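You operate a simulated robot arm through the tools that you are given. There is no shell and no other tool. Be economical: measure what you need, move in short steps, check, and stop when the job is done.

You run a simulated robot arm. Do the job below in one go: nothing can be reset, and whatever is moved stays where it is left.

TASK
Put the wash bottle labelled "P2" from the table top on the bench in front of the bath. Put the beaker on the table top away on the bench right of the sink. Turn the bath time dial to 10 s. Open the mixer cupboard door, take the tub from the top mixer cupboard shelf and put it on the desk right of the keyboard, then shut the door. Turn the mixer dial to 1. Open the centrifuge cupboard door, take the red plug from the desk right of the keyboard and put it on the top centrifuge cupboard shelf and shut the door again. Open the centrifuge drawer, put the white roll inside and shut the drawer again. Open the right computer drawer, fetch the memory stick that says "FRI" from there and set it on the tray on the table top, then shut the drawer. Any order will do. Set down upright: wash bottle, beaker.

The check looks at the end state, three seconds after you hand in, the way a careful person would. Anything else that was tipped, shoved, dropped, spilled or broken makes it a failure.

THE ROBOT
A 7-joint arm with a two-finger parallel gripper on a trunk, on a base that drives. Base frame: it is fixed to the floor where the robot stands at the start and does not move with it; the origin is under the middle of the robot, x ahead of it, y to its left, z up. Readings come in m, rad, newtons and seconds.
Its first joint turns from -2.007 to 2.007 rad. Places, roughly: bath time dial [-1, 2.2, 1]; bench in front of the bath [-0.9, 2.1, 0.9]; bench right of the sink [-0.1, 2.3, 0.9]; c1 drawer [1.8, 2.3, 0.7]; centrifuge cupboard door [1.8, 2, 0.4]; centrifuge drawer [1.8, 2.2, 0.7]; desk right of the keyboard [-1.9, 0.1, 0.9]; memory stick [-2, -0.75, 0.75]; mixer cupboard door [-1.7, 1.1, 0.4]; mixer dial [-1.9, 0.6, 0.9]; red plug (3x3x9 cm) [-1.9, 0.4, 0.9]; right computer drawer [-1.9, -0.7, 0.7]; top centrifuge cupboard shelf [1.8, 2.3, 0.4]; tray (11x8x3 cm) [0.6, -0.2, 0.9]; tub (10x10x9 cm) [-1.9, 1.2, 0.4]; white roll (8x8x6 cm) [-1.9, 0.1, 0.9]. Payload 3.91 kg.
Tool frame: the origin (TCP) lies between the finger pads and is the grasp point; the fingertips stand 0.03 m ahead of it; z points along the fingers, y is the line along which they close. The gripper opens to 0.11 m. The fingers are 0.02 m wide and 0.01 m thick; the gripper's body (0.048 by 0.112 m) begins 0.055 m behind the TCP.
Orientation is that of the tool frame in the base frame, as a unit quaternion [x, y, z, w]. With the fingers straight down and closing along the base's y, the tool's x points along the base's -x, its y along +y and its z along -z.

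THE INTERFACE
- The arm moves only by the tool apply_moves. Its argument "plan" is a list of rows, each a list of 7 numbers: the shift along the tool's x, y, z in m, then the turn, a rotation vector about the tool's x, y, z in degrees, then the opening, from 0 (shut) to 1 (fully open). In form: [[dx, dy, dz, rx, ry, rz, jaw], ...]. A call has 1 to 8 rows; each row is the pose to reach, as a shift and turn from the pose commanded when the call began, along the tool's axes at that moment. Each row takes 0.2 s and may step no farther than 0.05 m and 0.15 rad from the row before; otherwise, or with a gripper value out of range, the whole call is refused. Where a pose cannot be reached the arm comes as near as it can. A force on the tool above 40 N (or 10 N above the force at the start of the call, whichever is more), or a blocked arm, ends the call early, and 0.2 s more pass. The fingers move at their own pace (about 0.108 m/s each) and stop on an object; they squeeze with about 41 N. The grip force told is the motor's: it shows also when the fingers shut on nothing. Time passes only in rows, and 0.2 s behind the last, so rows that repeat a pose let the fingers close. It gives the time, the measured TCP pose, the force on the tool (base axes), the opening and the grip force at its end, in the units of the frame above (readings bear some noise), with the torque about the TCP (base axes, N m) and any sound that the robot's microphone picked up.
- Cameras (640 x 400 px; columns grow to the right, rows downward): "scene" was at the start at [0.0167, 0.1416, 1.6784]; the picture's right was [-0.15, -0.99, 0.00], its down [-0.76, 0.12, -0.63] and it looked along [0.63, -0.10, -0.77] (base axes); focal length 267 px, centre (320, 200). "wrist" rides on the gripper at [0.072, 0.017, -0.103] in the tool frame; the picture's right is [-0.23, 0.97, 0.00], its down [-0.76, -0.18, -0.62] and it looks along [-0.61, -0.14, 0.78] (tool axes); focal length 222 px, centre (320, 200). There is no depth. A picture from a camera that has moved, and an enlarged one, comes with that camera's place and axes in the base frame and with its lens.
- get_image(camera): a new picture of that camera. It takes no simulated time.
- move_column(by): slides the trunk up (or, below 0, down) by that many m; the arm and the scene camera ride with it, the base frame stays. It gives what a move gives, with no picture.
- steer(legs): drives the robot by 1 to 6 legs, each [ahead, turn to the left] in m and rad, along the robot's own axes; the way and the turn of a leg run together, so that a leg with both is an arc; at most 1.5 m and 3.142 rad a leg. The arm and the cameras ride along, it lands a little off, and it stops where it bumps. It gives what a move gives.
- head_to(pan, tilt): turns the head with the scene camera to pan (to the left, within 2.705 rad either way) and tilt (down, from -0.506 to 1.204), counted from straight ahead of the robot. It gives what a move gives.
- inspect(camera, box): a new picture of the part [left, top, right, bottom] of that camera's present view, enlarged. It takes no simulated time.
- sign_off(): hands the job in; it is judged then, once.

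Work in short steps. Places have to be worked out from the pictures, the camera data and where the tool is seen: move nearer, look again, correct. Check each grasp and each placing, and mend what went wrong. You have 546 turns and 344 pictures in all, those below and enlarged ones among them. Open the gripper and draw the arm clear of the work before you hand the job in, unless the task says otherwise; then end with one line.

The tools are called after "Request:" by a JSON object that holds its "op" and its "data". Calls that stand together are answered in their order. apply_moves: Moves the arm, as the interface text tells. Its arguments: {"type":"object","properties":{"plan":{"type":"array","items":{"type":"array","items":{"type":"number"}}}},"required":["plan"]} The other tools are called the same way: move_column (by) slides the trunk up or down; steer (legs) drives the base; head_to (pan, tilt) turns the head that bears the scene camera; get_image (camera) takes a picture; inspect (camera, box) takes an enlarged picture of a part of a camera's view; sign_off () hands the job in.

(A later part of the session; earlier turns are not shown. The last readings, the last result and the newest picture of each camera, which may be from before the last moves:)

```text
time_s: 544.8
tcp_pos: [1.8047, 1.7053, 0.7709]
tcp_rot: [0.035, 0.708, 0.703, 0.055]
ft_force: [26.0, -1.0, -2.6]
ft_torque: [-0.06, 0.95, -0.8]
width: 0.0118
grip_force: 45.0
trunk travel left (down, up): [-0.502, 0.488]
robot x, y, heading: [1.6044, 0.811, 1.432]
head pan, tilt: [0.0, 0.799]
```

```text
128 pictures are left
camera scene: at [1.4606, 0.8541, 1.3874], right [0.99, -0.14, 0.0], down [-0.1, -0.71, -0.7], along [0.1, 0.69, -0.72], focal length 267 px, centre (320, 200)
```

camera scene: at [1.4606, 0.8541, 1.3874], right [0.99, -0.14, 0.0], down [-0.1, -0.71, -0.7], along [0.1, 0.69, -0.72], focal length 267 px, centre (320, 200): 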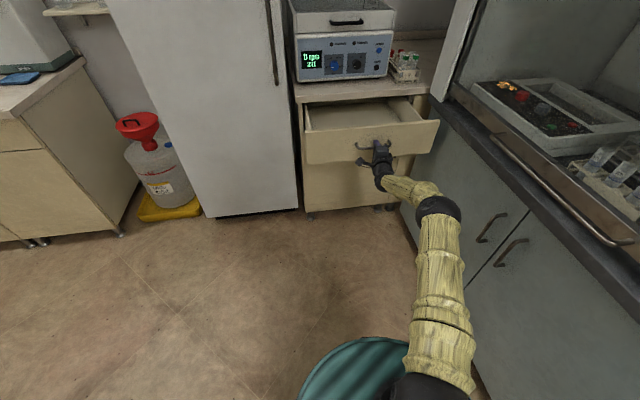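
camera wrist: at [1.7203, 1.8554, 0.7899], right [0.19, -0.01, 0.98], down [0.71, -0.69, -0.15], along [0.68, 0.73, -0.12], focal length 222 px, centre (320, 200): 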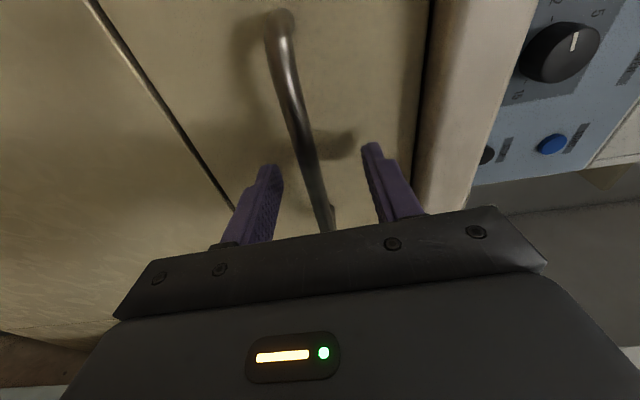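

The drawer is out 26 cm. I release, back off, raise, straighten the hand and head for the roll.

Request:
{"op": "apply_moves", "data": {"plan": [[0, 0, 0, 0, 0, 0, 0.3], [0, 0, 0, 0, 0, 0, 0.5], [0, 0, 0, 0, 0, 0, 0.5]]}}

Request:
{"op": "steer", "data": {"legs": [[-0.12, 0]]}}

Request:
{"op": "move_column", "data": {"by": 0.3}}

Request:
{"op": "apply_moves", "data": {"plan": [[0, 0, 0, 0, 0, 8.5, 0.5], [0, 0, 0, 0, 0, 17, 0.5], [0, 0, 0, 0, 0, 25.5, 0.5], [0, 0, 0, 0, 0, 34, 0.5], [0, 0, 0, 0, 0, 42.5, 0.5], [0, 0, 0, 0, 0, 51, 0.5], [0, 0, 0, 0, 0, 59.5, 0.5]]}}

Request:
{"op": "apply_moves", "data": {"plan": [[0, 0, 0, 0, 0, 8.5, 1], [0, 0, 0, 0, 0, 17, 1], [0, 0, 0, 0, 0, 25.5, 1], [0, 0, 0, 0, 0, 30.5, 1]]}}

Request:
{"op": "get_image", "data": {"camera": "scene"}}

```text
time_s: 545.6
tcp_pos: [1.8039, 1.7058, 0.7729]
tcp_rot: [0.034, 0.709, 0.702, 0.056]
ft_force: [-0.6, -0.1, -0.9]
ft_torque: [-0.02, -0.01, 0.02]
width: 0.055
grip_force: 0.1
trunk travel left (down, up): [-0.502, 0.488]
robot x, y, heading: [1.6075, 0.8133, 1.431]
head pan, tilt: [0.0, 0.799]
```

```text
time_s: 546.9
tcp_pos: [1.7872, 1.5865, 0.7722]
tcp_rot: [0.033, 0.708, 0.703, 0.056]
ft_force: [-0.3, -0.1, -0.2]
ft_torque: [-0.01, 0.02, 0.01]
width: 0.0553
grip_force: 0.0
trunk travel left (down, up): [-0.502, 0.488]
robot x, y, heading: [1.589, 0.6936, 1.43]
head pan, tilt: [0.0, 0.799]
```

```text
time_s: 549.9
tcp_pos: [1.7863, 1.5852, 1.073]
tcp_rot: [0.033, 0.707, 0.704, 0.056]
ft_force: [0.6, 1.1, 0.3]
ft_torque: [0.02, -0.01, 0.0]
width: 0.055
grip_force: 0.1
trunk travel left (down, up): [-0.802, 0.188]
robot x, y, heading: [1.5878, 0.6946, 1.431]
head pan, tilt: [0.0, 0.799]
```

```text
time_s: 551.5
tcp_pos: [1.7875, 1.5864, 1.0714]
tcp_rot: [0.381, 0.598, 0.638, -0.301]
ft_force: [-0.4, -0.2, 0.1]
ft_torque: [0.0, 0.01, 0.0]
width: 0.0551
grip_force: 0.1
trunk travel left (down, up): [-0.802, 0.188]
robot x, y, heading: [1.5863, 0.6942, 1.434]
head pan, tilt: [0.0, 0.799]
```

```text
time_s: 552.5
tcp_pos: [1.7861, 1.5865, 1.0709]
tcp_rot: [0.524, 0.477, 0.536, -0.459]
ft_force: [-0.8, -0.2, 1.0]
ft_torque: [-0.01, 0.02, 0.0]
width: 0.1099
grip_force: 0.1
trunk travel left (down, up): [-0.802, 0.188]
robot x, y, heading: [1.5897, 0.6932, 1.431]
head pan, tilt: [0.0, 0.799]
```

```text
127 pictures are left
camera scene: at [1.4407, 0.7334, 1.6871], right [0.99, -0.14, 0.0], down [-0.1, -0.71, -0.7], along [0.1, 0.69, -0.72], focal length 267 px, centre (320, 200)
```

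scene: 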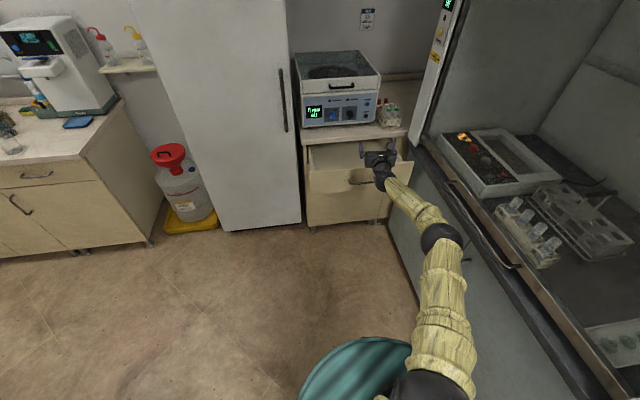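

I tuck the arm in slightly and drive back to the desk for the roll.

Request:
{"op": "apply_moves", "data": {"plan": [[0, -0.04, -0.03, 0, 0, 0, 0.9], [0, -0.08, -0.06, 0, 0, 0, 0.9], [0, -0.12, -0.09, 0, 0, 0, 0.9], [0, -0.16, -0.12, 0, 0, 0, 0.9]]}}

Request:
{"op": "steer", "data": {"legs": [[0.26, 0], [0, 1.26], [0.8, 0], [0, 0.49], [1.3, 0]]}}

Request:
{"op": "steer", "data": {"legs": [[0, 1.2], [0.8, 0], [0, -1.2]]}}

Request:
{"op": "head_to", "data": {"pan": 0.15, "tilt": 0.7}}

Request:
{"op": "get_image", "data": {"camera": "scene"}}

```text
time_s: 553.5
tcp_pos: [1.6129, 1.4878, 1.0706]
tcp_rot: [0.523, 0.478, 0.536, -0.458]
ft_force: [0.2, 0.2, -1.2]
ft_torque: [0.02, 0.0, -0.02]
width: 0.0988
grip_force: 0.1
trunk travel left (down, up): [-0.802, 0.188]
robot x, y, heading: [1.5875, 0.6887, 1.432]
head pan, tilt: [0.0, 0.799]
```

```text
time_s: 569.8
tcp_pos: [-1.1744, 1.0828, 1.0708]
tcp_rot: [-0.034, 0.708, -0.011, -0.705]
ft_force: [-0.5, -1.3, -0.4]
ft_torque: [-0.02, -0.01, -0.01]
width: 0.0988
grip_force: 0.2
trunk travel left (down, up): [-0.802, 0.188]
robot x, y, heading: [-0.3861, 1.2063, -3.093]
head pan, tilt: [0.0, 0.799]
```

```text
time_s: 580.2
tcp_pos: [-1.4313, 0.3047, 1.069]
tcp_rot: [-0.034, 0.708, -0.011, -0.705]
ft_force: [0.4, -0.6, -0.6]
ft_torque: [-0.04, 0.02, 0.05]
width: 0.099
grip_force: 0.2
trunk travel left (down, up): [-0.802, 0.188]
robot x, y, heading: [-0.6442, 0.428, -3.088]
head pan, tilt: [0.0, 0.799]
```

```text
time_s: 580.9
tcp_pos: [-1.4326, 0.3053, 1.0712]
tcp_rot: [-0.035, 0.708, -0.01, -0.705]
ft_force: [-0.5, 0.4, 0.3]
ft_torque: [-0.01, 0.0, 0.0]
width: 0.0989
grip_force: 0.1
trunk travel left (down, up): [-0.802, 0.188]
robot x, y, heading: [-0.6437, 0.4285, -3.098]
head pan, tilt: [0.15, 0.7]
```

```text
126 pictures are left
camera scene: at [-0.6613, 0.2624, 1.6953], right [-0.2, 0.98, 0.0], down [0.63, 0.13, -0.76], along [-0.75, -0.15, -0.64], focal length 267 px, centre (320, 200)
```

scene: 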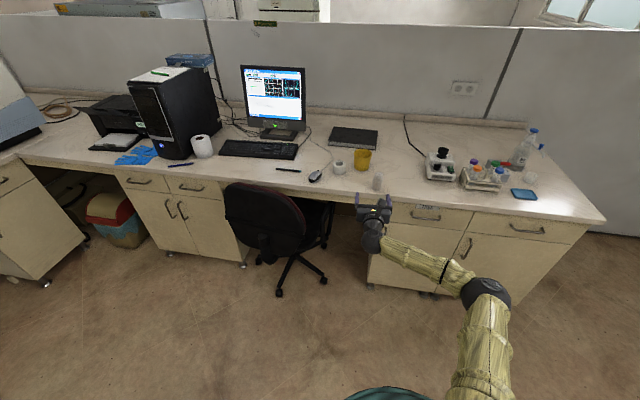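

I'll grip the roll from steeply above (about 65° down), which will also suit the drawer. I pitch the hand while drawing it in.

Request:
{"op": "apply_moves", "data": {"plan": [[0, 0, -0.013, 0, -8.1, 0, 0.82], [0, 0, -0.026, 0, -16.2, 0, 0.82], [0, 0, -0.039, 0, -24.3, 0, 0.82], [0, 0, -0.052, 0, -32.4, 0, 0.82], [0, 0, -0.065, 0, -40.5, 0, 0.82], [0, 0, -0.078, 0, -48.6, 0, 0.82], [0, 0, -0.091, 0, -56.7, 0, 0.82], [0, 0, -0.104, 0, -64.8, 0, 0.82]]}}

Request:
{"op": "steer", "data": {"legs": [[0.35, 0.07]]}}

Request:
{"op": "get_image", "data": {"camera": "wrist"}}

Request:
{"op": "get_image", "data": {"camera": "scene"}}

```text
time_s: 582.7
tcp_pos: [-1.3263, 0.3103, 1.0716]
tcp_rot: [-0.034, 0.976, 0.009, -0.215]
ft_force: [0.2, 1.0, 0.2]
ft_torque: [0.01, -0.03, 0.01]
width: 0.0903
grip_force: 0.0
trunk travel left (down, up): [-0.802, 0.188]
robot x, y, heading: [-0.6469, 0.4302, -3.094]
head pan, tilt: [0.15, 0.7]
```

```text
time_s: 584.9
tcp_pos: [-1.6602, 0.2324, 1.0711]
tcp_rot: [-0.07, 0.974, 0.002, -0.216]
ft_force: [0.5, 1.0, -0.5]
ft_torque: [-0.01, -0.01, -0.02]
width: 0.0902
grip_force: 0.1
trunk travel left (down, up): [-0.802, 0.188]
robot x, y, heading: [-0.9866, 0.399, -3.025]
head pan, tilt: [0.15, 0.7]
```

```text
125 pictures are left
camera wrist: at [-1.6834, 0.2417, 1.1964], right [0.07, 1.0, -0.06], down [0.97, -0.05, 0.24], along [0.23, -0.08, -0.97], focal length 222 px, centre (320, 200)
```

wrist: 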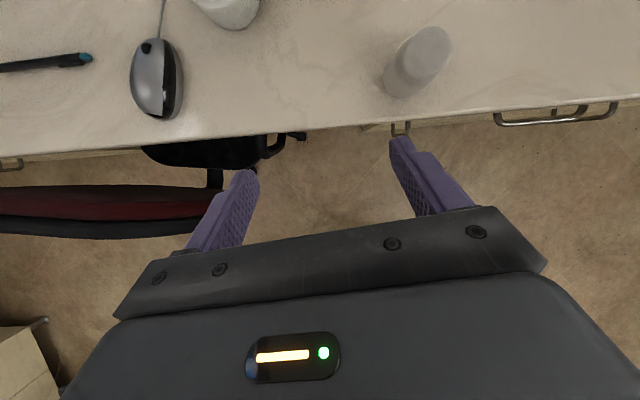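

```text
124 pictures are left
camera scene: at [-0.9934, 0.2321, 1.6953], right [-0.27, 0.96, 0.0], down [0.62, 0.17, -0.76], along [-0.74, -0.21, -0.64], focal length 267 px, centre (320, 200)
```

scene: 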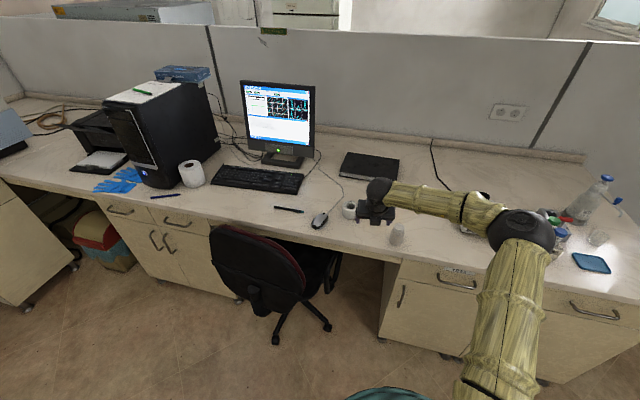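

I drive 0.19 closer and move over the roll.

Request:
{"op": "steer", "data": {"legs": [[0.18, 0]]}}

Request:
{"op": "get_image", "data": {"camera": "wrist"}}

```text
time_s: 586.4
tcp_pos: [-1.8362, 0.2098, 1.0717]
tcp_rot: [-0.071, 0.974, 0.001, -0.216]
ft_force: [-0.4, -0.5, -0.1]
ft_torque: [0.0, -0.03, 0.02]
width: 0.0902
grip_force: 0.0
trunk travel left (down, up): [-0.802, 0.188]
robot x, y, heading: [-1.1641, 0.3795, -3.014]
head pan, tilt: [0.15, 0.7]
```

```text
123 pictures are left
camera wrist: at [-1.8596, 0.2188, 1.196], right [0.07, 1.0, -0.06], down [0.97, -0.05, 0.24], along [0.24, -0.08, -0.97], focal length 222 px, centre (320, 200)
```

wrist: 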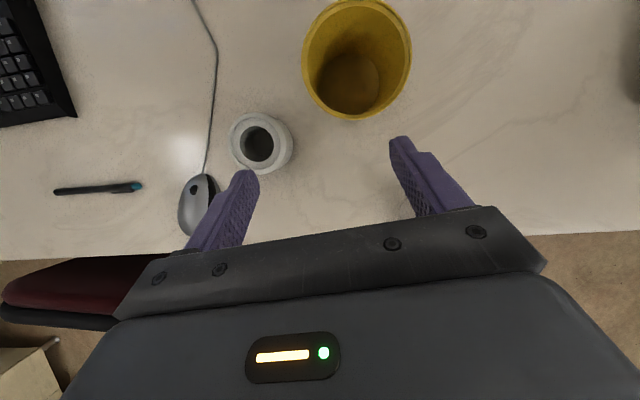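

Roll centre is (-1.866, 0.131). I move above it, then down around it.

Request:
{"op": "apply_moves", "data": {"plan": [[0.003, -0.038, 0.03, 0, 0, 0, 0.82], [0.0076, -0.076, 0.06, 0, 0, 0, 0.82], [0.0076, -0.076, 0.0777, 0, 0, 0, 0.82]]}}

Request:
{"op": "get_image", "data": {"camera": "wrist"}}

```text
time_s: 587.2
tcp_pos: [-1.8633, 0.131, 1.002]
tcp_rot: [-0.071, 0.974, 0.001, -0.216]
ft_force: [-0.4, 0.5, 0.4]
ft_torque: [0.01, 0.01, 0.02]
width: 0.09
grip_force: 0.1
trunk travel left (down, up): [-0.802, 0.188]
robot x, y, heading: [-1.165, 0.3771, -3.02]
head pan, tilt: [0.15, 0.7]
```

```text
122 pictures are left
camera wrist: at [-1.887, 0.1407, 1.1258], right [0.07, 1.0, -0.06], down [0.97, -0.05, 0.24], along [0.23, -0.08, -0.97], focal length 222 px, centre (320, 200)
```

wrist: 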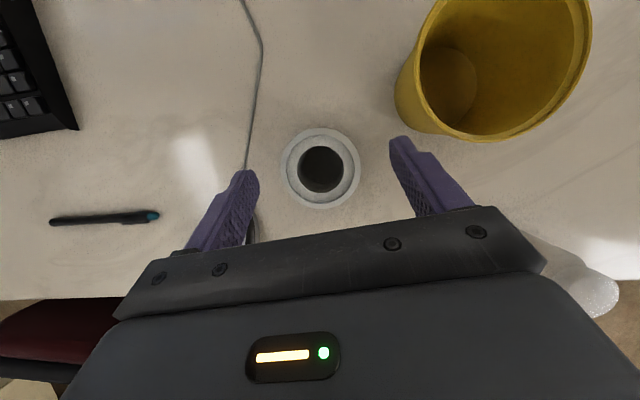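

Centred. I descend to z≈0.915 and close.

Request:
{"op": "apply_moves", "data": {"plan": [[-0.01, -0.002, 0.027, 0, 0, 0, 0.82], [-0.02, -0.004, 0.055, 0, 0, 0, 0.82], [-0.03, -0.005, 0.082, 0, 0, 0, 0.82], [-0.03, -0.005, 0.082, 0, 0, 0, 0.6], [-0.03, -0.005, 0.082, 0, 0, 0, 0.5], [-0.03, -0.005, 0.082, 0, 0, 0, 0.45], [-0.03, -0.005, 0.082, 0, 0, 0, 0.45]]}}

Request:
{"op": "get_image", "data": {"camera": "wrist"}}

```text
time_s: 588.8
tcp_pos: [-1.8692, 0.1287, 0.9139]
tcp_rot: [-0.071, 0.974, 0.001, -0.216]
ft_force: [-0.6, 0.5, -0.6]
ft_torque: [0.0, -0.03, 0.0]
width: 0.0711
grip_force: 41.3
trunk travel left (down, up): [-0.802, 0.188]
robot x, y, heading: [-1.1667, 0.3765, -3.021]
head pan, tilt: [0.15, 0.7]
```

```text
121 pictures are left
camera wrist: at [-1.8924, 0.1383, 1.0389], right [0.07, 1.0, -0.06], down [0.97, -0.05, 0.24], along [0.23, -0.08, -0.97], focal length 222 px, centre (320, 200)
```

wrist: 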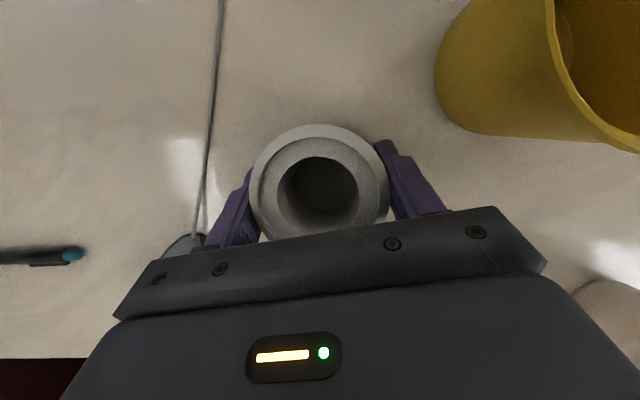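

Roll held (7.1 cm). I lift and reverse along the same route to the centrifuge.

Request:
{"op": "move_column", "data": {"by": 0.17}}

Request:
{"op": "steer", "data": {"legs": [[-0.5, 0], [0, 1.108], [-0.81, 0], [0, -1.235], [-1.3, 0]]}}

Request:
{"op": "steer", "data": {"legs": [[0, -0.33], [-0.7, 0]]}}

Request:
{"op": "get_image", "data": {"camera": "wrist"}}

```text
time_s: 590.7
tcp_pos: [-1.8699, 0.1292, 1.0853]
tcp_rot: [-0.071, 0.974, 0.001, -0.216]
ft_force: [0.2, 0.5, -1.5]
ft_torque: [-0.01, -0.02, 0.0]
width: 0.0709
grip_force: 41.1
trunk travel left (down, up): [-0.972, 0.018]
robot x, y, heading: [-1.1652, 0.3817, -3.019]
head pan, tilt: [0.15, 0.7]
```

```text
time_s: 609.6
tcp_pos: [0.1427, 1.0805, 1.084]
tcp_rot: [-0.033, 0.976, 0.01, -0.216]
ft_force: [0.4, -0.2, -0.9]
ft_torque: [0.02, -0.02, 0.0]
width: 0.0706
grip_force: 40.9
trunk travel left (down, up): [-0.972, 0.018]
robot x, y, heading: [0.8655, 1.2695, -3.1]
head pan, tilt: [0.15, 0.7]
```

```text
time_s: 614.4
tcp_pos: [0.7802, 1.1366, 1.084]
tcp_rot: [0.136, 0.967, 0.047, -0.212]
ft_force: [-0.7, 0.4, -1.2]
ft_torque: [0.02, 0.0, -0.02]
width: 0.0702
grip_force: 40.6
trunk travel left (down, up): [-0.972, 0.018]
robot x, y, heading: [1.5255, 1.0718, 2.84]
head pan, tilt: [0.15, 0.7]
```

```text
120 pictures are left
camera wrist: at [0.7632, 1.1554, 1.2092], right [0.47, 0.88, -0.06], down [0.86, -0.45, 0.24], along [0.18, -0.17, -0.97], focal length 222 px, centre (320, 200)
```

wrist: 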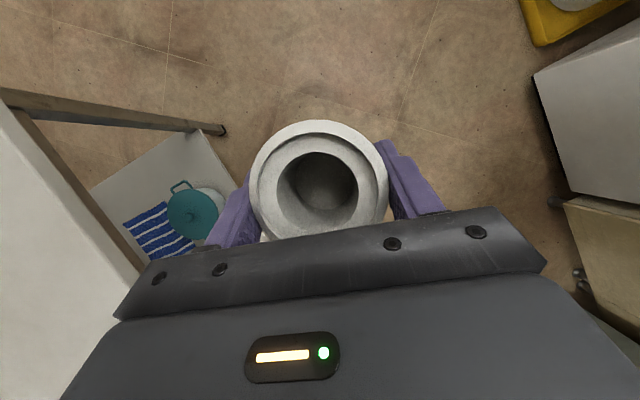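

I turn to face the cabinet, hand above the drawer, and look.

Request:
{"op": "steer", "data": {"legs": [[0, -1.25]]}}

Request:
{"op": "get_image", "data": {"camera": "scene"}}

Request:
{"op": "get_image", "data": {"camera": "wrist"}}

```text
time_s: 617.9
tcp_pos: [1.3351, 1.797, 1.0832]
tcp_rot: [0.669, 0.711, 0.159, -0.146]
ft_force: [-0.4, -0.5, -1.1]
ft_torque: [0.0, -0.02, 0.01]
width: 0.0704
grip_force: 40.8
trunk travel left (down, up): [-0.972, 0.018]
robot x, y, heading: [1.5265, 1.0758, 1.608]
head pan, tilt: [0.15, 0.7]
```

```text
119 pictures are left
camera scene: at [1.3585, 1.0921, 1.8653], right [0.98, 0.19, 0.0], down [0.12, -0.63, -0.76], along [-0.14, 0.75, -0.64], focal length 267 px, centre (320, 200)
```

scene: 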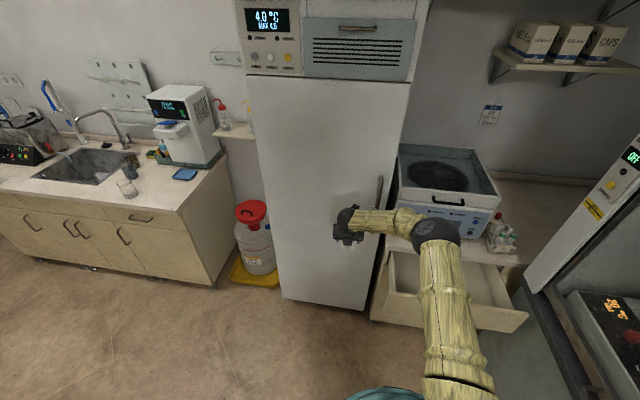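

```text
118 pictures are left
camera wrist: at [1.3468, 1.8195, 1.2089], right [0.99, -0.15, -0.06], down [-0.13, -0.96, 0.24], along [-0.1, -0.23, -0.97], focal length 222 px, centre (320, 200)
```

wrist: 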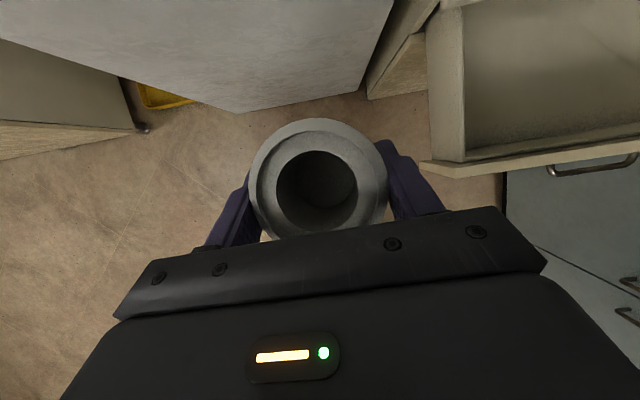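

I see the open drawer (inner left x≈1.56, inner front y≈1.765). I shift the base right as before.

Request:
{"op": "steer", "data": {"legs": [[0, 0.5], [-0.36, 0], [0, -0.53], [0.3, 0]]}}

Request:
{"op": "apply_moves", "data": {"plan": [[0, 0.045, 0, 0, 0, 0, 0.45], [0, 0.09, 0, 0, 0, 0, 0.45], [0, 0.13, 0, 0, 0, 0, 0.45], [0, 0.17, 0, 0, 0, 0, 0.45]]}}

Request:
{"op": "get_image", "data": {"camera": "wrist"}}

```text
time_s: 624.8
tcp_pos: [1.5326, 1.793, 1.0853]
tcp_rot: [0.676, 0.705, 0.161, -0.144]
ft_force: [-0.3, -0.7, -0.4]
ft_torque: [0.02, 0.01, 0.03]
width: 0.0705
grip_force: 41.0
trunk travel left (down, up): [-0.972, 0.018]
robot x, y, heading: [1.7092, 1.0632, 1.59]
head pan, tilt: [0.15, 0.7]
```

```text
time_s: 625.8
tcp_pos: [1.7029, 1.7965, 1.0887]
tcp_rot: [0.677, 0.704, 0.161, -0.144]
ft_force: [0.3, 1.0, -1.3]
ft_torque: [0.01, 0.0, -0.01]
width: 0.0701
grip_force: 41.0
trunk travel left (down, up): [-0.972, 0.018]
robot x, y, heading: [1.7063, 1.0658, 1.586]
head pan, tilt: [0.15, 0.7]
```

```text
117 pictures are left
camera wrist: at [1.715, 1.8191, 1.2133], right [0.98, -0.17, -0.06], down [-0.15, -0.96, 0.24], along [-0.1, -0.22, -0.97], focal length 222 px, centre (320, 200)
```

wrist: 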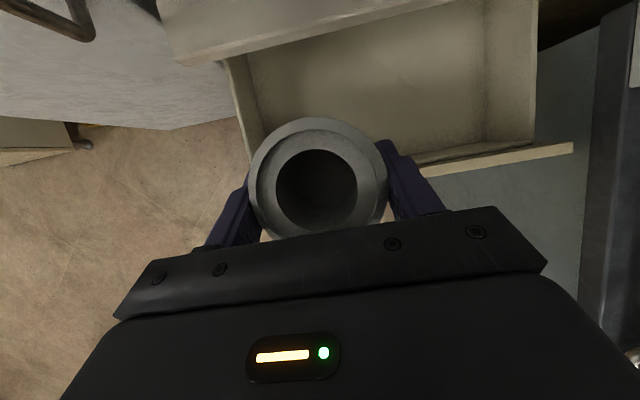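

Free drawer space is x 1.56–2.05, y 1.78–1.97. I move over its middle and lower with the trunk.

Request:
{"op": "apply_moves", "data": {"plan": [[0.03, 0.021, 0.0137, 0, 0, 0, 0.45], [0.059, 0.042, 0.0274, 0, 0, 0, 0.45]]}}

Request:
{"op": "move_column", "data": {"by": -0.26}}

Request:
{"op": "get_image", "data": {"camera": "wrist"}}

Request:
{"op": "get_image", "data": {"camera": "scene"}}

```text
time_s: 626.4
tcp_pos: [1.7421, 1.8668, 1.0909]
tcp_rot: [0.676, 0.705, 0.161, -0.144]
ft_force: [1.0, 0.4, -0.9]
ft_torque: [0.04, -0.01, 0.02]
width: 0.0704
grip_force: 41.1
trunk travel left (down, up): [-0.972, 0.018]
robot x, y, heading: [1.7042, 1.0643, 1.583]
head pan, tilt: [0.15, 0.7]
```

```text
time_s: 629.1
tcp_pos: [1.7425, 1.865, 0.8314]
tcp_rot: [0.676, 0.705, 0.161, -0.144]
ft_force: [-0.9, -0.3, -1.7]
ft_torque: [-0.02, -0.02, 0.01]
width: 0.0703
grip_force: 40.8
trunk travel left (down, up): [-0.712, 0.278]
robot x, y, heading: [1.7066, 1.067, 1.583]
head pan, tilt: [0.15, 0.7]
```

```text
116 pictures are left
camera wrist: at [1.7553, 1.8872, 0.9565], right [0.98, -0.17, -0.06], down [-0.15, -0.96, 0.24], along [-0.1, -0.22, -0.97], focal length 222 px, centre (320, 200)
```

wrist: 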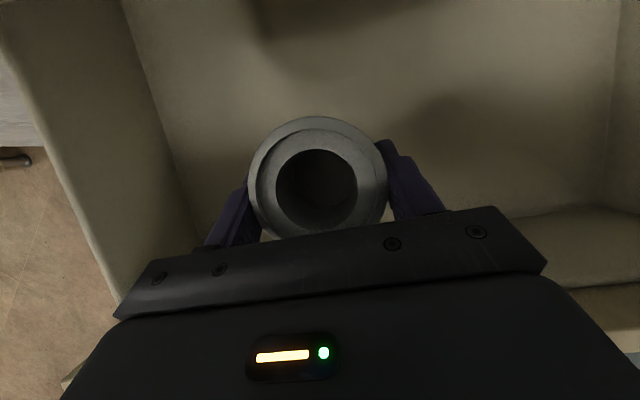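

```text
115 pictures are left
camera scene: at [1.5416, 1.0867, 1.6053], right [0.99, 0.16, 0.0], down [0.11, -0.64, -0.76], along [-0.13, 0.75, -0.64], focal length 267 px, centre (320, 200)
```

scene: 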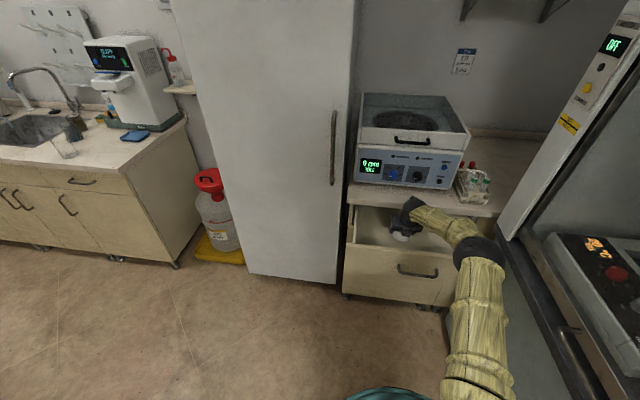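

Inside the drawer opening now. I lower to near the floor and creep.

Request:
{"op": "move_column", "data": {"by": -0.085}}

Request:
{"op": "move_column", "data": {"by": -0.01}}

Request:
{"op": "move_column", "data": {"by": -0.008}}

```text
time_s: 630.3
tcp_pos: [1.7431, 1.8651, 0.7472]
tcp_rot: [0.676, 0.704, 0.161, -0.144]
ft_force: [0.2, 0.2, -0.9]
ft_torque: [-0.02, 0.01, -0.06]
width: 0.0702
grip_force: 41.4
trunk travel left (down, up): [-0.627, 0.363]
robot x, y, heading: [1.7069, 1.0633, 1.587]
head pan, tilt: [0.15, 0.7]
```

```text
time_s: 630.9
tcp_pos: [1.742, 1.8644, 0.7366]
tcp_rot: [0.676, 0.704, 0.162, -0.144]
ft_force: [0.2, -1.1, -1.2]
ft_torque: [0.0, 0.03, -0.01]
width: 0.0704
grip_force: 40.8
trunk travel left (down, up): [-0.617, 0.373]
robot x, y, heading: [1.7063, 1.0661, 1.585]
head pan, tilt: [0.15, 0.7]
```

```text
time_s: 631.4
tcp_pos: [1.7432, 1.8653, 0.7334]
tcp_rot: [0.676, 0.703, 0.164, -0.147]
ft_force: [0.1, 1.2, 21.1]
ft_torque: [0.04, 0.71, -0.07]
width: 0.0703
grip_force: 40.4
trunk travel left (down, up): [-0.609, 0.381]
robot x, y, heading: [1.7089, 1.0628, 1.585]
head pan, tilt: [0.15, 0.7]
```

Contact with the drawer floor (z≈0.70). I ease up 3 mm, release and rise.

Request:
{"op": "move_column", "data": {"by": 0.004}}

Request:
{"op": "apply_moves", "data": {"plan": [[0, 0, 0, 0, 0, 0, 0.7], [0, 0, 0, 0, 0, 0, 0.8], [0, 0, 0, 0, 0, 0, 0.85], [0, 0, 0, 0, 0, 0, 0.85]]}}

Request:
{"op": "move_column", "data": {"by": 0.25}}

Request:
{"op": "get_image", "data": {"camera": "wrist"}}

```text
time_s: 632.0
tcp_pos: [1.7432, 1.8655, 0.7322]
tcp_rot: [0.676, 0.704, 0.161, -0.146]
ft_force: [0.5, 0.1, 13.5]
ft_torque: [0.09, 0.51, -0.01]
width: 0.0702
grip_force: 41.8
trunk travel left (down, up): [-0.613, 0.377]
robot x, y, heading: [1.7052, 1.0654, 1.584]
head pan, tilt: [0.15, 0.7]
```

```text
time_s: 633.0
tcp_pos: [1.7429, 1.8633, 0.732]
tcp_rot: [0.676, 0.704, 0.161, -0.144]
ft_force: [0.0, -1.4, 1.3]
ft_torque: [-0.09, 0.05, 0.11]
width: 0.0933
grip_force: 0.0
trunk travel left (down, up): [-0.613, 0.377]
robot x, y, heading: [1.7102, 1.0665, 1.586]
head pan, tilt: [0.15, 0.7]
```

```text
time_s: 635.5
tcp_pos: [1.743, 1.8641, 0.9831]
tcp_rot: [0.675, 0.705, 0.161, -0.144]
ft_force: [0.7, 0.1, 0.1]
ft_torque: [0.03, 0.03, -0.01]
width: 0.0932
grip_force: 0.1
trunk travel left (down, up): [-0.863, 0.127]
robot x, y, heading: [1.7057, 1.0632, 1.586]
head pan, tilt: [0.15, 0.7]
```

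```text
114 pictures are left
camera wrist: at [1.7553, 1.8872, 1.1073], right [0.98, -0.17, -0.06], down [-0.15, -0.96, 0.24], along [-0.1, -0.22, -0.97], focal length 222 px, centre (320, 200)
```

wrist: 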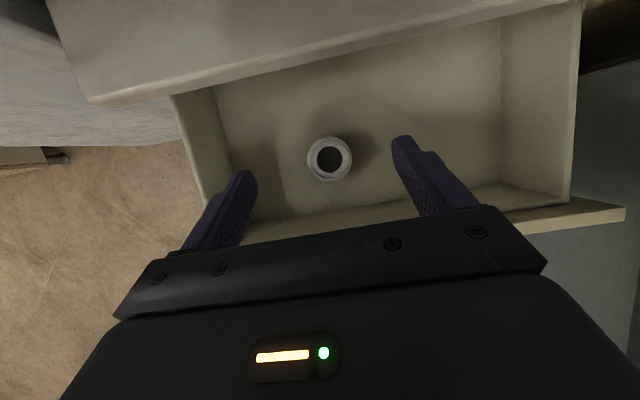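

The roll lies in the drawer. I back off, level the hand, and push the drawer shut with the closed fist.

Request:
{"op": "steer", "data": {"legs": [[-0.42, 0]]}}

Request:
{"op": "apply_moves", "data": {"plan": [[0, 0, 0, 0, 8.1, 0, 0], [0, 0, 0, 0, 16.2, 0, 0], [0, 0, 0, 0, 24.3, 0, 0], [0, 0, 0, 0, 32.4, 0, 0], [0, 0, 0, 0, 40.5, 0, 0], [0, 0, 0, 0, 48.6, 0, 0], [0, 0, 0, 0, 56.7, 0, 0], [0, 0, 0, 0, 64.8, 0, 0]]}}

Request:
{"op": "move_column", "data": {"by": -0.245}}

Request:
{"op": "get_image", "data": {"camera": "scene"}}

Request:
{"op": "get_image", "data": {"camera": "wrist"}}

```text
time_s: 638.1
tcp_pos: [1.7486, 1.4403, 0.983]
tcp_rot: [0.676, 0.705, 0.161, -0.145]
ft_force: [0.2, -0.7, -0.5]
ft_torque: [0.03, 0.03, -0.02]
width: 0.0934
grip_force: 0.0
trunk travel left (down, up): [-0.863, 0.127]
robot x, y, heading: [1.7149, 0.6375, 1.584]
head pan, tilt: [0.15, 0.7]
```

```text
time_s: 640.1
tcp_pos: [1.7692, 1.458, 1.0372]
tcp_rot: [0.451, 0.515, 0.533, -0.498]
ft_force: [0.2, -0.1, 0.3]
ft_torque: [-0.02, -0.04, 0.01]
width: 0.0
grip_force: 37.5
trunk travel left (down, up): [-0.863, 0.127]
robot x, y, heading: [1.7136, 0.6419, 1.579]
head pan, tilt: [0.15, 0.7]
stopped in row 8: the arm was blocked; the commanded pose is now the measured one
```

```text
time_s: 642.7
tcp_pos: [1.7713, 1.457, 0.7931]
tcp_rot: [0.452, 0.514, 0.533, -0.498]
ft_force: [0.0, 0.3, 0.2]
ft_torque: [0.0, -0.01, -0.01]
width: 0.0003
grip_force: 37.1
trunk travel left (down, up): [-0.618, 0.372]
robot x, y, heading: [1.714, 0.6447, 1.586]
head pan, tilt: [0.15, 0.7]
```

```text
113 pictures are left
camera scene: at [1.5483, 0.662, 1.5113], right [0.99, 0.17, 0.0], down [0.11, -0.64, -0.76], along [-0.13, 0.75, -0.64], focal length 267 px, centre (320, 200)
```

scene: 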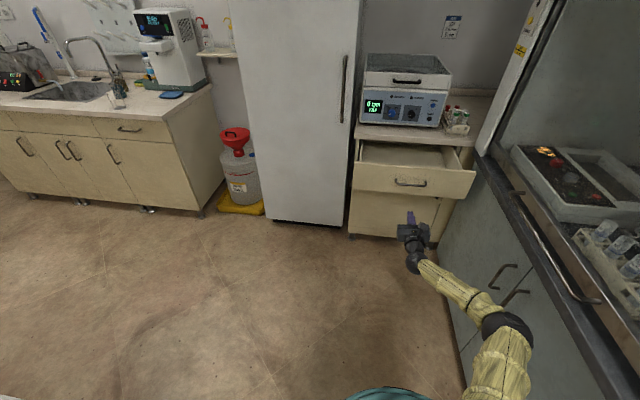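

```text
112 pictures are left
camera wrist: at [1.7838, 1.3502, 0.8604], right [0.99, 0.04, -0.13], down [-0.08, -0.58, -0.81], along [-0.11, 0.82, -0.57], focal length 222 px, centre (320, 200)
```

wrist: 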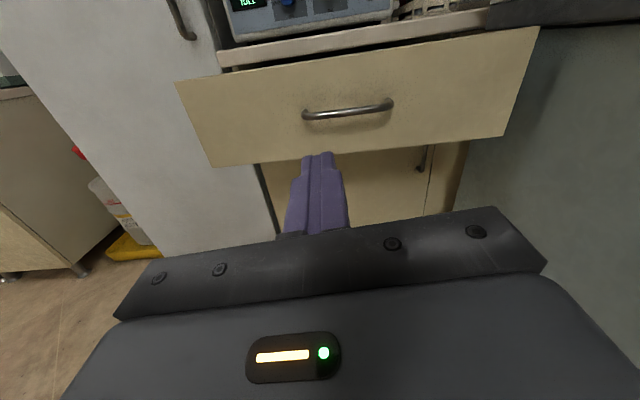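

I lower to just below the handle and drive forward to push.

Request:
{"op": "move_column", "data": {"by": -0.068}}

Request:
{"op": "steer", "data": {"legs": [[0.2, 0], [0.1, 0], [0.1, 0], [0.1, 0]]}}

Request:
{"op": "get_image", "data": {"camera": "scene"}}

```text
time_s: 643.7
tcp_pos: [1.7708, 1.4576, 0.7255]
tcp_rot: [0.452, 0.514, 0.533, -0.497]
ft_force: [0.1, -0.5, -0.8]
ft_torque: [0.0, 0.05, 0.0]
width: 0.0002
grip_force: 37.9
trunk travel left (down, up): [-0.55, 0.44]
robot x, y, heading: [1.7142, 0.6395, 1.587]
head pan, tilt: [0.15, 0.7]
```

```text
time_s: 647.6
tcp_pos: [1.7709, 1.9605, 0.7249]
tcp_rot: [0.454, 0.512, 0.535, -0.495]
ft_force: [-0.4, 0.3, -0.2]
ft_torque: [0.0, 0.01, 0.01]
width: 0.0001
grip_force: 37.3
trunk travel left (down, up): [-0.55, 0.44]
robot x, y, heading: [1.7075, 1.1445, 1.576]
head pan, tilt: [0.15, 0.7]
```

```text
111 pictures are left
camera scene: at [1.5424, 1.166, 1.4433], right [0.99, 0.16, 0.0], down [0.1, -0.64, -0.76], along [-0.12, 0.75, -0.64], focal length 267 px, centre (320, 200)
```

scene: 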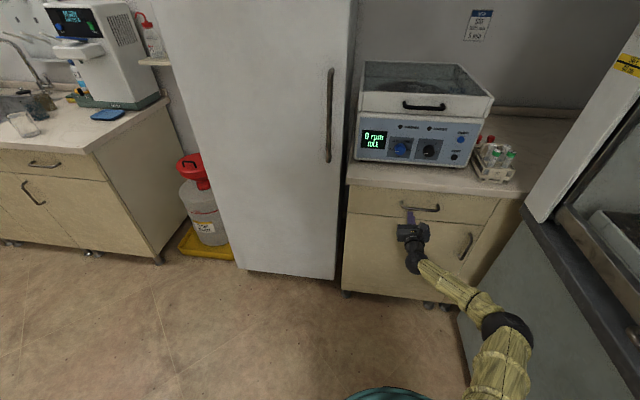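

Nearly shut; I press on with the arm until it resists.

Request:
{"op": "apply_moves", "data": {"plan": [[0, 0, 0.01, 0, 0, 0, 0], [0, 0, 0.02, 0, 0, 0, 0], [0, 0, 0.03, 0, 0, 0, 0]]}}

Request:
{"op": "inspect", "data": {"camera": "scene", "box": [330, 150, 530, 310]}}

```text
time_s: 648.1
tcp_pos: [1.7695, 1.9667, 0.7262]
tcp_rot: [0.452, 0.514, 0.534, -0.496]
ft_force: [1.4, -29.1, 9.7]
ft_torque: [0.04, 0.13, -0.12]
width: 0.0004
grip_force: 38.0
trunk travel left (down, up): [-0.55, 0.44]
robot x, y, heading: [1.7082, 1.1421, 1.578]
head pan, tilt: [0.15, 0.7]
stopped in row 2: the force on the tool passed its limit (the readings are from after the stop); the commanded pose is now the measured one
```

```text
2.50 times, centred on (430, 230) of scene
camera zoom: at [1.5425, 1.1604, 1.4436], right [0.99, 0.16, 0.0], down [0.1, -0.63, -0.77], along [-0.12, 0.76, -0.64], focal length 668 px, centre (45, 125)
```

zoom: 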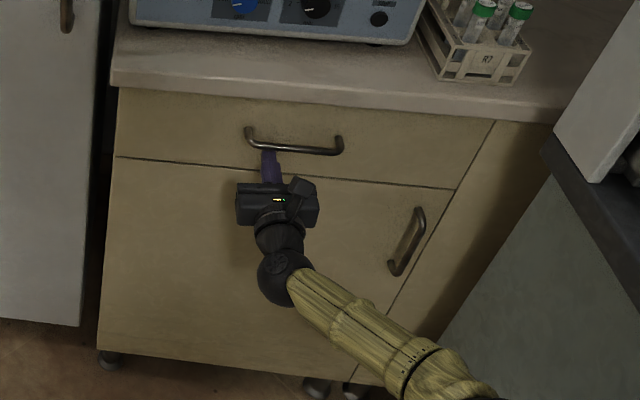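

Drawer and door are shut. Last: the memory stick. I retract, raise, and work my way out toward the desk's left part.

Request:
{"op": "steer", "data": {"legs": [[-0.15, 0]]}}

Request:
{"op": "move_column", "data": {"by": 0.35}}

Request:
{"op": "apply_moves", "data": {"plan": [[0, -0.02, -0.04, 0, 0, 0, 0], [0, -0.04, -0.08, 0, 0, 0, 0], [0, -0.06, -0.12, 0, 0, 0, 0]]}}

Request:
{"op": "steer", "data": {"legs": [[0, 0.4], [0.3, 0], [0, 0.75], [0.65, 0]]}}

```text
time_s: 649.5
tcp_pos: [1.7693, 1.8161, 0.7225]
tcp_rot: [0.454, 0.516, 0.531, -0.496]
ft_force: [0.1, 0.0, 0.6]
ft_torque: [0.01, 0.01, -0.01]
width: 0.0
grip_force: 38.2
trunk travel left (down, up): [-0.55, 0.44]
robot x, y, heading: [1.7092, 0.9879, 1.581]
head pan, tilt: [0.15, 0.7]
```

```text
time_s: 652.9
tcp_pos: [1.7704, 1.8169, 1.0721]
tcp_rot: [0.454, 0.515, 0.532, -0.495]
ft_force: [-0.8, 0.4, -0.3]
ft_torque: [0.01, 0.0, -0.02]
width: 0.0
grip_force: 37.8
trunk travel left (down, up): [-0.9, 0.09]
robot x, y, heading: [1.7118, 0.9903, 1.58]
head pan, tilt: [0.15, 0.7]
```

```text
time_s: 653.9
tcp_pos: [1.6418, 1.7073, 1.0986]
tcp_rot: [0.394, 0.537, 0.529, -0.526]
ft_force: [0.4, 0.7, -0.3]
ft_torque: [-0.01, -0.01, 0.01]
width: 0.0
grip_force: 37.4
trunk travel left (down, up): [-0.9, 0.09]
robot x, y, heading: [1.7064, 0.9889, 1.582]
head pan, tilt: [0.15, 0.7]
stopped in row 3: the arm was blocked; the commanded pose is now the measured one
```

```text
time_s: 662.3
tcp_pos: [0.3057, 1.7314, 1.0973]
tcp_rot: [-0.031, -0.665, -0.15, 0.731]
ft_force: [0.0, 1.4, -0.4]
ft_torque: [-0.03, 0.0, -0.03]
width: 0.0
grip_force: 37.8
trunk travel left (down, up): [-0.9, 0.09]
robot x, y, heading: [0.9922, 1.5119, 2.756]
head pan, tilt: [0.15, 0.7]
```

Request:
{"op": "steer", "data": {"legs": [[0, 0.81], [1.45, 0], [0, 1.01], [1.42, 0], [0, -1.44]]}}

Request:
{"op": "head_to", "data": {"pan": 0.1, "tilt": 0.7}}

Request:
{"op": "get_image", "data": {"camera": "scene"}}

```text
time_s: 684.7
tcp_pos: [-1.1899, -0.6317, 1.0976]
tcp_rot: [0.117, -0.655, 0.015, 0.746]
ft_force: [-0.1, 0.3, -0.3]
ft_torque: [0.01, 0.0, 0.0]
width: 0.0001
grip_force: 38.3
trunk travel left (down, up): [-0.9, 0.09]
robot x, y, heading: [-0.474, -0.5277, -3.09]
head pan, tilt: [0.15, 0.7]
```

```text
time_s: 685.3
tcp_pos: [-1.1899, -0.6319, 1.0995]
tcp_rot: [0.117, -0.655, 0.015, 0.746]
ft_force: [0.2, -0.6, 0.5]
ft_torque: [-0.02, 0.0, 0.0]
width: 0.0
grip_force: 37.8
trunk travel left (down, up): [-0.9, 0.09]
robot x, y, heading: [-0.4722, -0.5298, -3.085]
head pan, tilt: [0.099, 0.7]
```

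```text
109 pictures are left
camera scene: at [-0.4911, -0.695, 1.7933], right [-0.16, 0.99, 0.0], down [0.64, 0.1, -0.76], along [-0.76, -0.12, -0.64], focal length 267 px, centre (320, 200)
```

scene: 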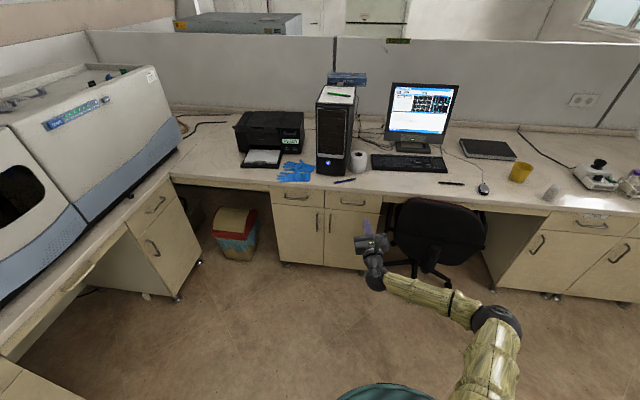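

The right computer drawer's handle is near (-1.70, -0.69, 0.77). I straighten the hand and roll it 90° for the horizontal handle.

Request:
{"op": "apply_moves", "data": {"plan": [[0, 0, 0, -5.5, -3.3, 4.5, 0], [0, 0, 0, -11, -6.6, 9, 0.5]]}}

Request:
{"op": "apply_moves", "data": {"plan": [[0, 0, 0, 0, 0, -8.5, 0.5], [0, 0, 0, 0, 0, -17, 0.5], [0, 0, 0, 0, 0, -25.5, 0.5], [0, 0, 0, 0, 0, -34, 0.5], [0, 0, 0, 0, 0, -42.5, 0.5], [0, 0, 0, 0, 0, -51, 0.5], [0, 0, 0, 0, 0, -59.5, 0.5]]}}

Request:
{"op": "apply_moves", "data": {"plan": [[0, 0, 0, 0, 0, -8.5, 0.5], [0, 0, 0, 0, 0, -17, 0.5], [0, 0, 0, 0, 0, -25.5, 0.5], [0, 0, 0, 0, 0, -30.5, 0.5]]}}

Request:
{"op": "move_column", "data": {"by": -0.325}}

Request:
{"op": "get_image", "data": {"camera": "wrist"}}

Request:
{"op": "get_image", "data": {"camera": "scene"}}

```text
time_s: 685.9
tcp_pos: [-1.1954, -0.6265, 1.1129]
tcp_rot: [0.0, -0.694, -0.004, 0.72]
ft_force: [0.4, 0.3, 0.1]
ft_torque: [-0.02, 0.01, 0.03]
width: 0.0549
grip_force: 0.1
trunk travel left (down, up): [-0.9, 0.09]
robot x, y, heading: [-0.4736, -0.5291, -3.087]
head pan, tilt: [0.099, 0.7]
```

```text
time_s: 687.5
tcp_pos: [-1.1901, -0.6312, 1.0972]
tcp_rot: [0.345, -0.613, -0.349, 0.619]
ft_force: [-0.6, -0.4, 0.4]
ft_torque: [0.0, -0.01, 0.0]
width: 0.0549
grip_force: 0.0
trunk travel left (down, up): [-0.9, 0.09]
robot x, y, heading: [-0.4763, -0.5325, -3.086]
head pan, tilt: [0.099, 0.7]
```

```text
time_s: 688.5
tcp_pos: [-1.1894, -0.6321, 1.0973]
tcp_rot: [0.494, -0.5, -0.5, 0.505]
ft_force: [0.2, -0.7, -0.2]
ft_torque: [0.02, 0.01, 0.02]
width: 0.0551
grip_force: 0.1
trunk travel left (down, up): [-0.9, 0.09]
robot x, y, heading: [-0.4756, -0.5317, -3.089]
head pan, tilt: [0.099, 0.7]
```

```text
time_s: 691.7
tcp_pos: [-1.1892, -0.6309, 0.7715]
tcp_rot: [0.493, -0.501, -0.5, 0.506]
ft_force: [0.2, 0.6, 0.1]
ft_torque: [-0.01, 0.0, 0.01]
width: 0.0553
grip_force: 0.1
trunk travel left (down, up): [-0.575, 0.415]
robot x, y, heading: [-0.4774, -0.5354, -3.085]
head pan, tilt: [0.099, 0.7]
```

```text
108 pictures are left
camera wrist: at [-1.0859, -0.7037, 0.7893], right [0.01, 0.24, 0.97], down [0.62, 0.76, -0.2], along [-0.78, 0.61, -0.14], focal length 222 px, centre (320, 200)
```

wrist: 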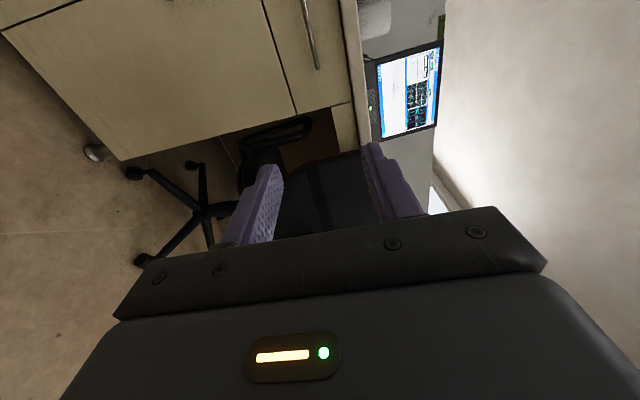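

```text
107 pictures are left
camera scene: at [-0.491, -0.6949, 1.4683], right [-0.16, 0.99, 0.0], down [0.64, 0.1, -0.76], along [-0.76, -0.12, -0.64], focal length 267 px, centre (320, 200)
```

scene: 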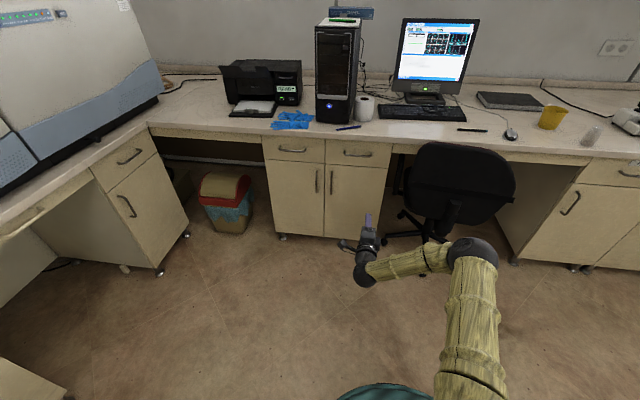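

Handle: centre (-1.72, -0.69, 0.773). My elbow must stay clear of the chair, so I extend the arm first, then drive in.

Request:
{"op": "apply_moves", "data": {"plan": [[0.015, 0, 0.045, 0, 0, 0, 0.5], [0.03, 0, 0.09, 0, 0, 0, 0.5], [0.04, 0, 0.135, 0, 0, 0, 0.5], [0.045, 0, 0.175, 0, 0, 0, 0.5]]}}

Request:
{"op": "steer", "data": {"legs": [[0.18, -0.05]]}}

Request:
{"op": "get_image", "data": {"camera": "wrist"}}

Request:
{"op": "get_image", "data": {"camera": "scene"}}

```text
time_s: 692.7
tcp_pos: [-1.3622, -0.6729, 0.7739]
tcp_rot: [0.493, -0.501, -0.499, 0.507]
ft_force: [-0.8, 0.7, -0.9]
ft_torque: [-0.01, -0.03, 0.0]
width: 0.0549
grip_force: 0.1
trunk travel left (down, up): [-0.575, 0.415]
robot x, y, heading: [-0.4781, -0.5302, -3.082]
head pan, tilt: [0.099, 0.7]
```

```text
time_s: 694.2
tcp_pos: [-1.5419, -0.6366, 0.7741]
tcp_rot: [-0.481, 0.513, 0.511, -0.495]
ft_force: [0.0, -0.2, 0.1]
ft_torque: [-0.04, -0.03, 0.01]
width: 0.055
grip_force: 0.0
trunk travel left (down, up): [-0.575, 0.415]
robot x, y, heading: [-0.6518, -0.5384, -3.131]
head pan, tilt: [0.099, 0.7]
```

```text
106 pictures are left
camera wrist: at [-1.4428, -0.7141, 0.7912], right [0.02, 0.24, 0.97], down [0.66, 0.73, -0.2], along [-0.75, 0.64, -0.14], focal length 222 px, centre (320, 200)
```

wrist: 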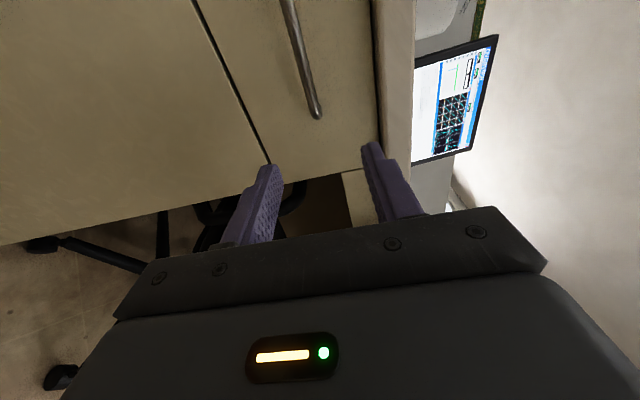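

```text
105 pictures are left
camera scene: at [-0.6742, -0.6998, 1.4682], right [-0.11, 0.99, 0.0], down [0.64, 0.07, -0.76], along [-0.76, -0.08, -0.64], focal length 267 px, centre (320, 200)
```

scene: 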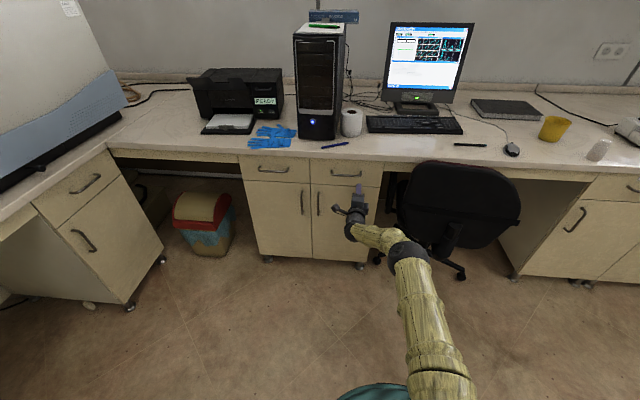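

Request:
{"op": "apply_moves", "data": {"plan": [[0.03, -0.002, 0, 0, 0, 0, 0.5], [0.055, -0.003, 0, 0, 0, 0, 0.5]]}}

Request:
{"op": "steer", "data": {"legs": [[0.12, 0]]}}

Request:
{"op": "get_image", "data": {"camera": "wrist"}}

```text
time_s: 694.8
tcp_pos: [-1.5452, -0.6932, 0.7725]
tcp_rot: [-0.481, 0.512, 0.512, -0.494]
ft_force: [-1.0, 0.3, 0.0]
ft_torque: [0.05, 0.0, 0.01]
width: 0.0551
grip_force: 0.1
trunk travel left (down, up): [-0.575, 0.415]
robot x, y, heading: [-0.6493, -0.5368, -3.136]
head pan, tilt: [0.099, 0.7]
```

```text
time_s: 696.0
tcp_pos: [-1.6656, -0.6976, 0.7717]
tcp_rot: [-0.482, 0.512, 0.511, -0.495]
ft_force: [0.3, 0.2, -0.3]
ft_torque: [0.01, -0.05, 0.0]
width: 0.0549
grip_force: 0.1
trunk travel left (down, up): [-0.575, 0.415]
robot x, y, heading: [-0.7716, -0.5355, -3.133]
head pan, tilt: [0.099, 0.7]
```

```text
104 pictures are left
camera wrist: at [-1.5654, -0.7738, 0.7885], right [0.02, 0.24, 0.97], down [0.66, 0.73, -0.2], along [-0.76, 0.64, -0.14], focal length 222 px, centre (320, 200)
```

wrist: 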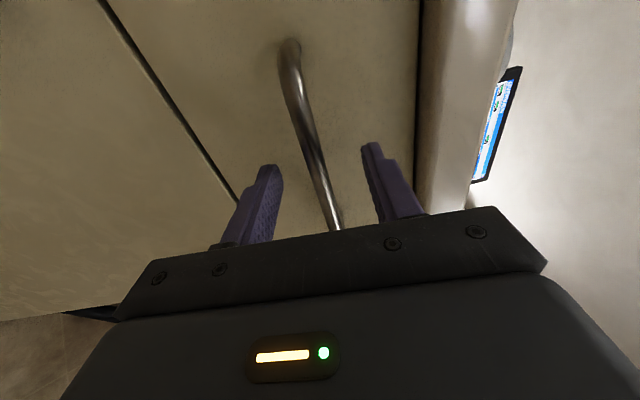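

Request:
{"op": "steer", "data": {"legs": [[0.04, 0]]}}

Request:
{"op": "apply_moves", "data": {"plan": [[0, 0, 0.005, 0, 0, 0, 0.3], [0, 0, 0.005, 0, 0, 0, 0.1], [0, 0, 0.005, 0, 0, 0, 0], [0, 0, 0.005, 0, 0, 0, 0], [0, 0, 0.005, 0, 0, 0, 0]]}}

Request:
{"op": "get_image", "data": {"camera": "wrist"}}

```text
time_s: 696.9
tcp_pos: [-1.6876, -0.6966, 0.7709]
tcp_rot: [-0.481, 0.511, 0.512, -0.495]
ft_force: [17.0, 3.0, 7.7]
ft_torque: [0.04, -0.3, 0.07]
width: 0.0514
grip_force: 0.0
trunk travel left (down, up): [-0.575, 0.415]
robot x, y, heading: [-0.7976, -0.5407, -3.126]
head pan, tilt: [0.099, 0.7]
stopped in leg 1: the force on the tool passed its limit (the readings are from after the stop); the commanded pose is now the measured one
```

```text
time_s: 697.3
tcp_pos: [-1.6886, -0.6979, 0.7625]
tcp_rot: [-0.486, 0.514, 0.508, -0.491]
ft_force: [19.7, 3.0, 3.6]
ft_torque: [0.01, 0.23, 0.06]
width: 0.0327
grip_force: 0.1
trunk travel left (down, up): [-0.575, 0.415]
robot x, y, heading: [-0.7945, -0.5389, -3.128]
head pan, tilt: [0.099, 0.7]
stopped in row 1: the force on the tool passed its limit (the readings are from after the stop); the commanded pose is now the measured one
```

```text
103 pictures are left
camera wrist: at [-1.5877, -0.7747, 0.7803], right [0.01, 0.24, 0.97], down [0.66, 0.73, -0.19], along [-0.75, 0.64, -0.15], focal length 222 px, centre (320, 200)
```

wrist: 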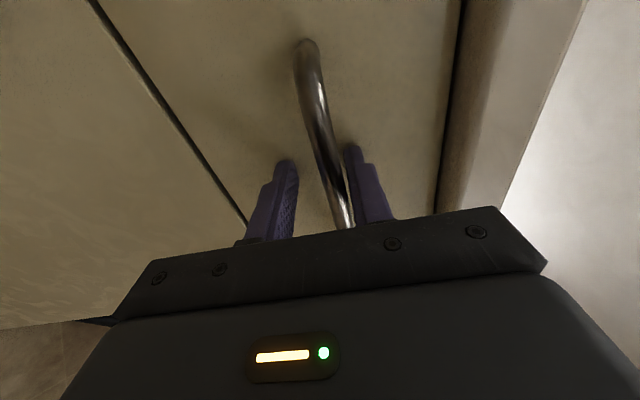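

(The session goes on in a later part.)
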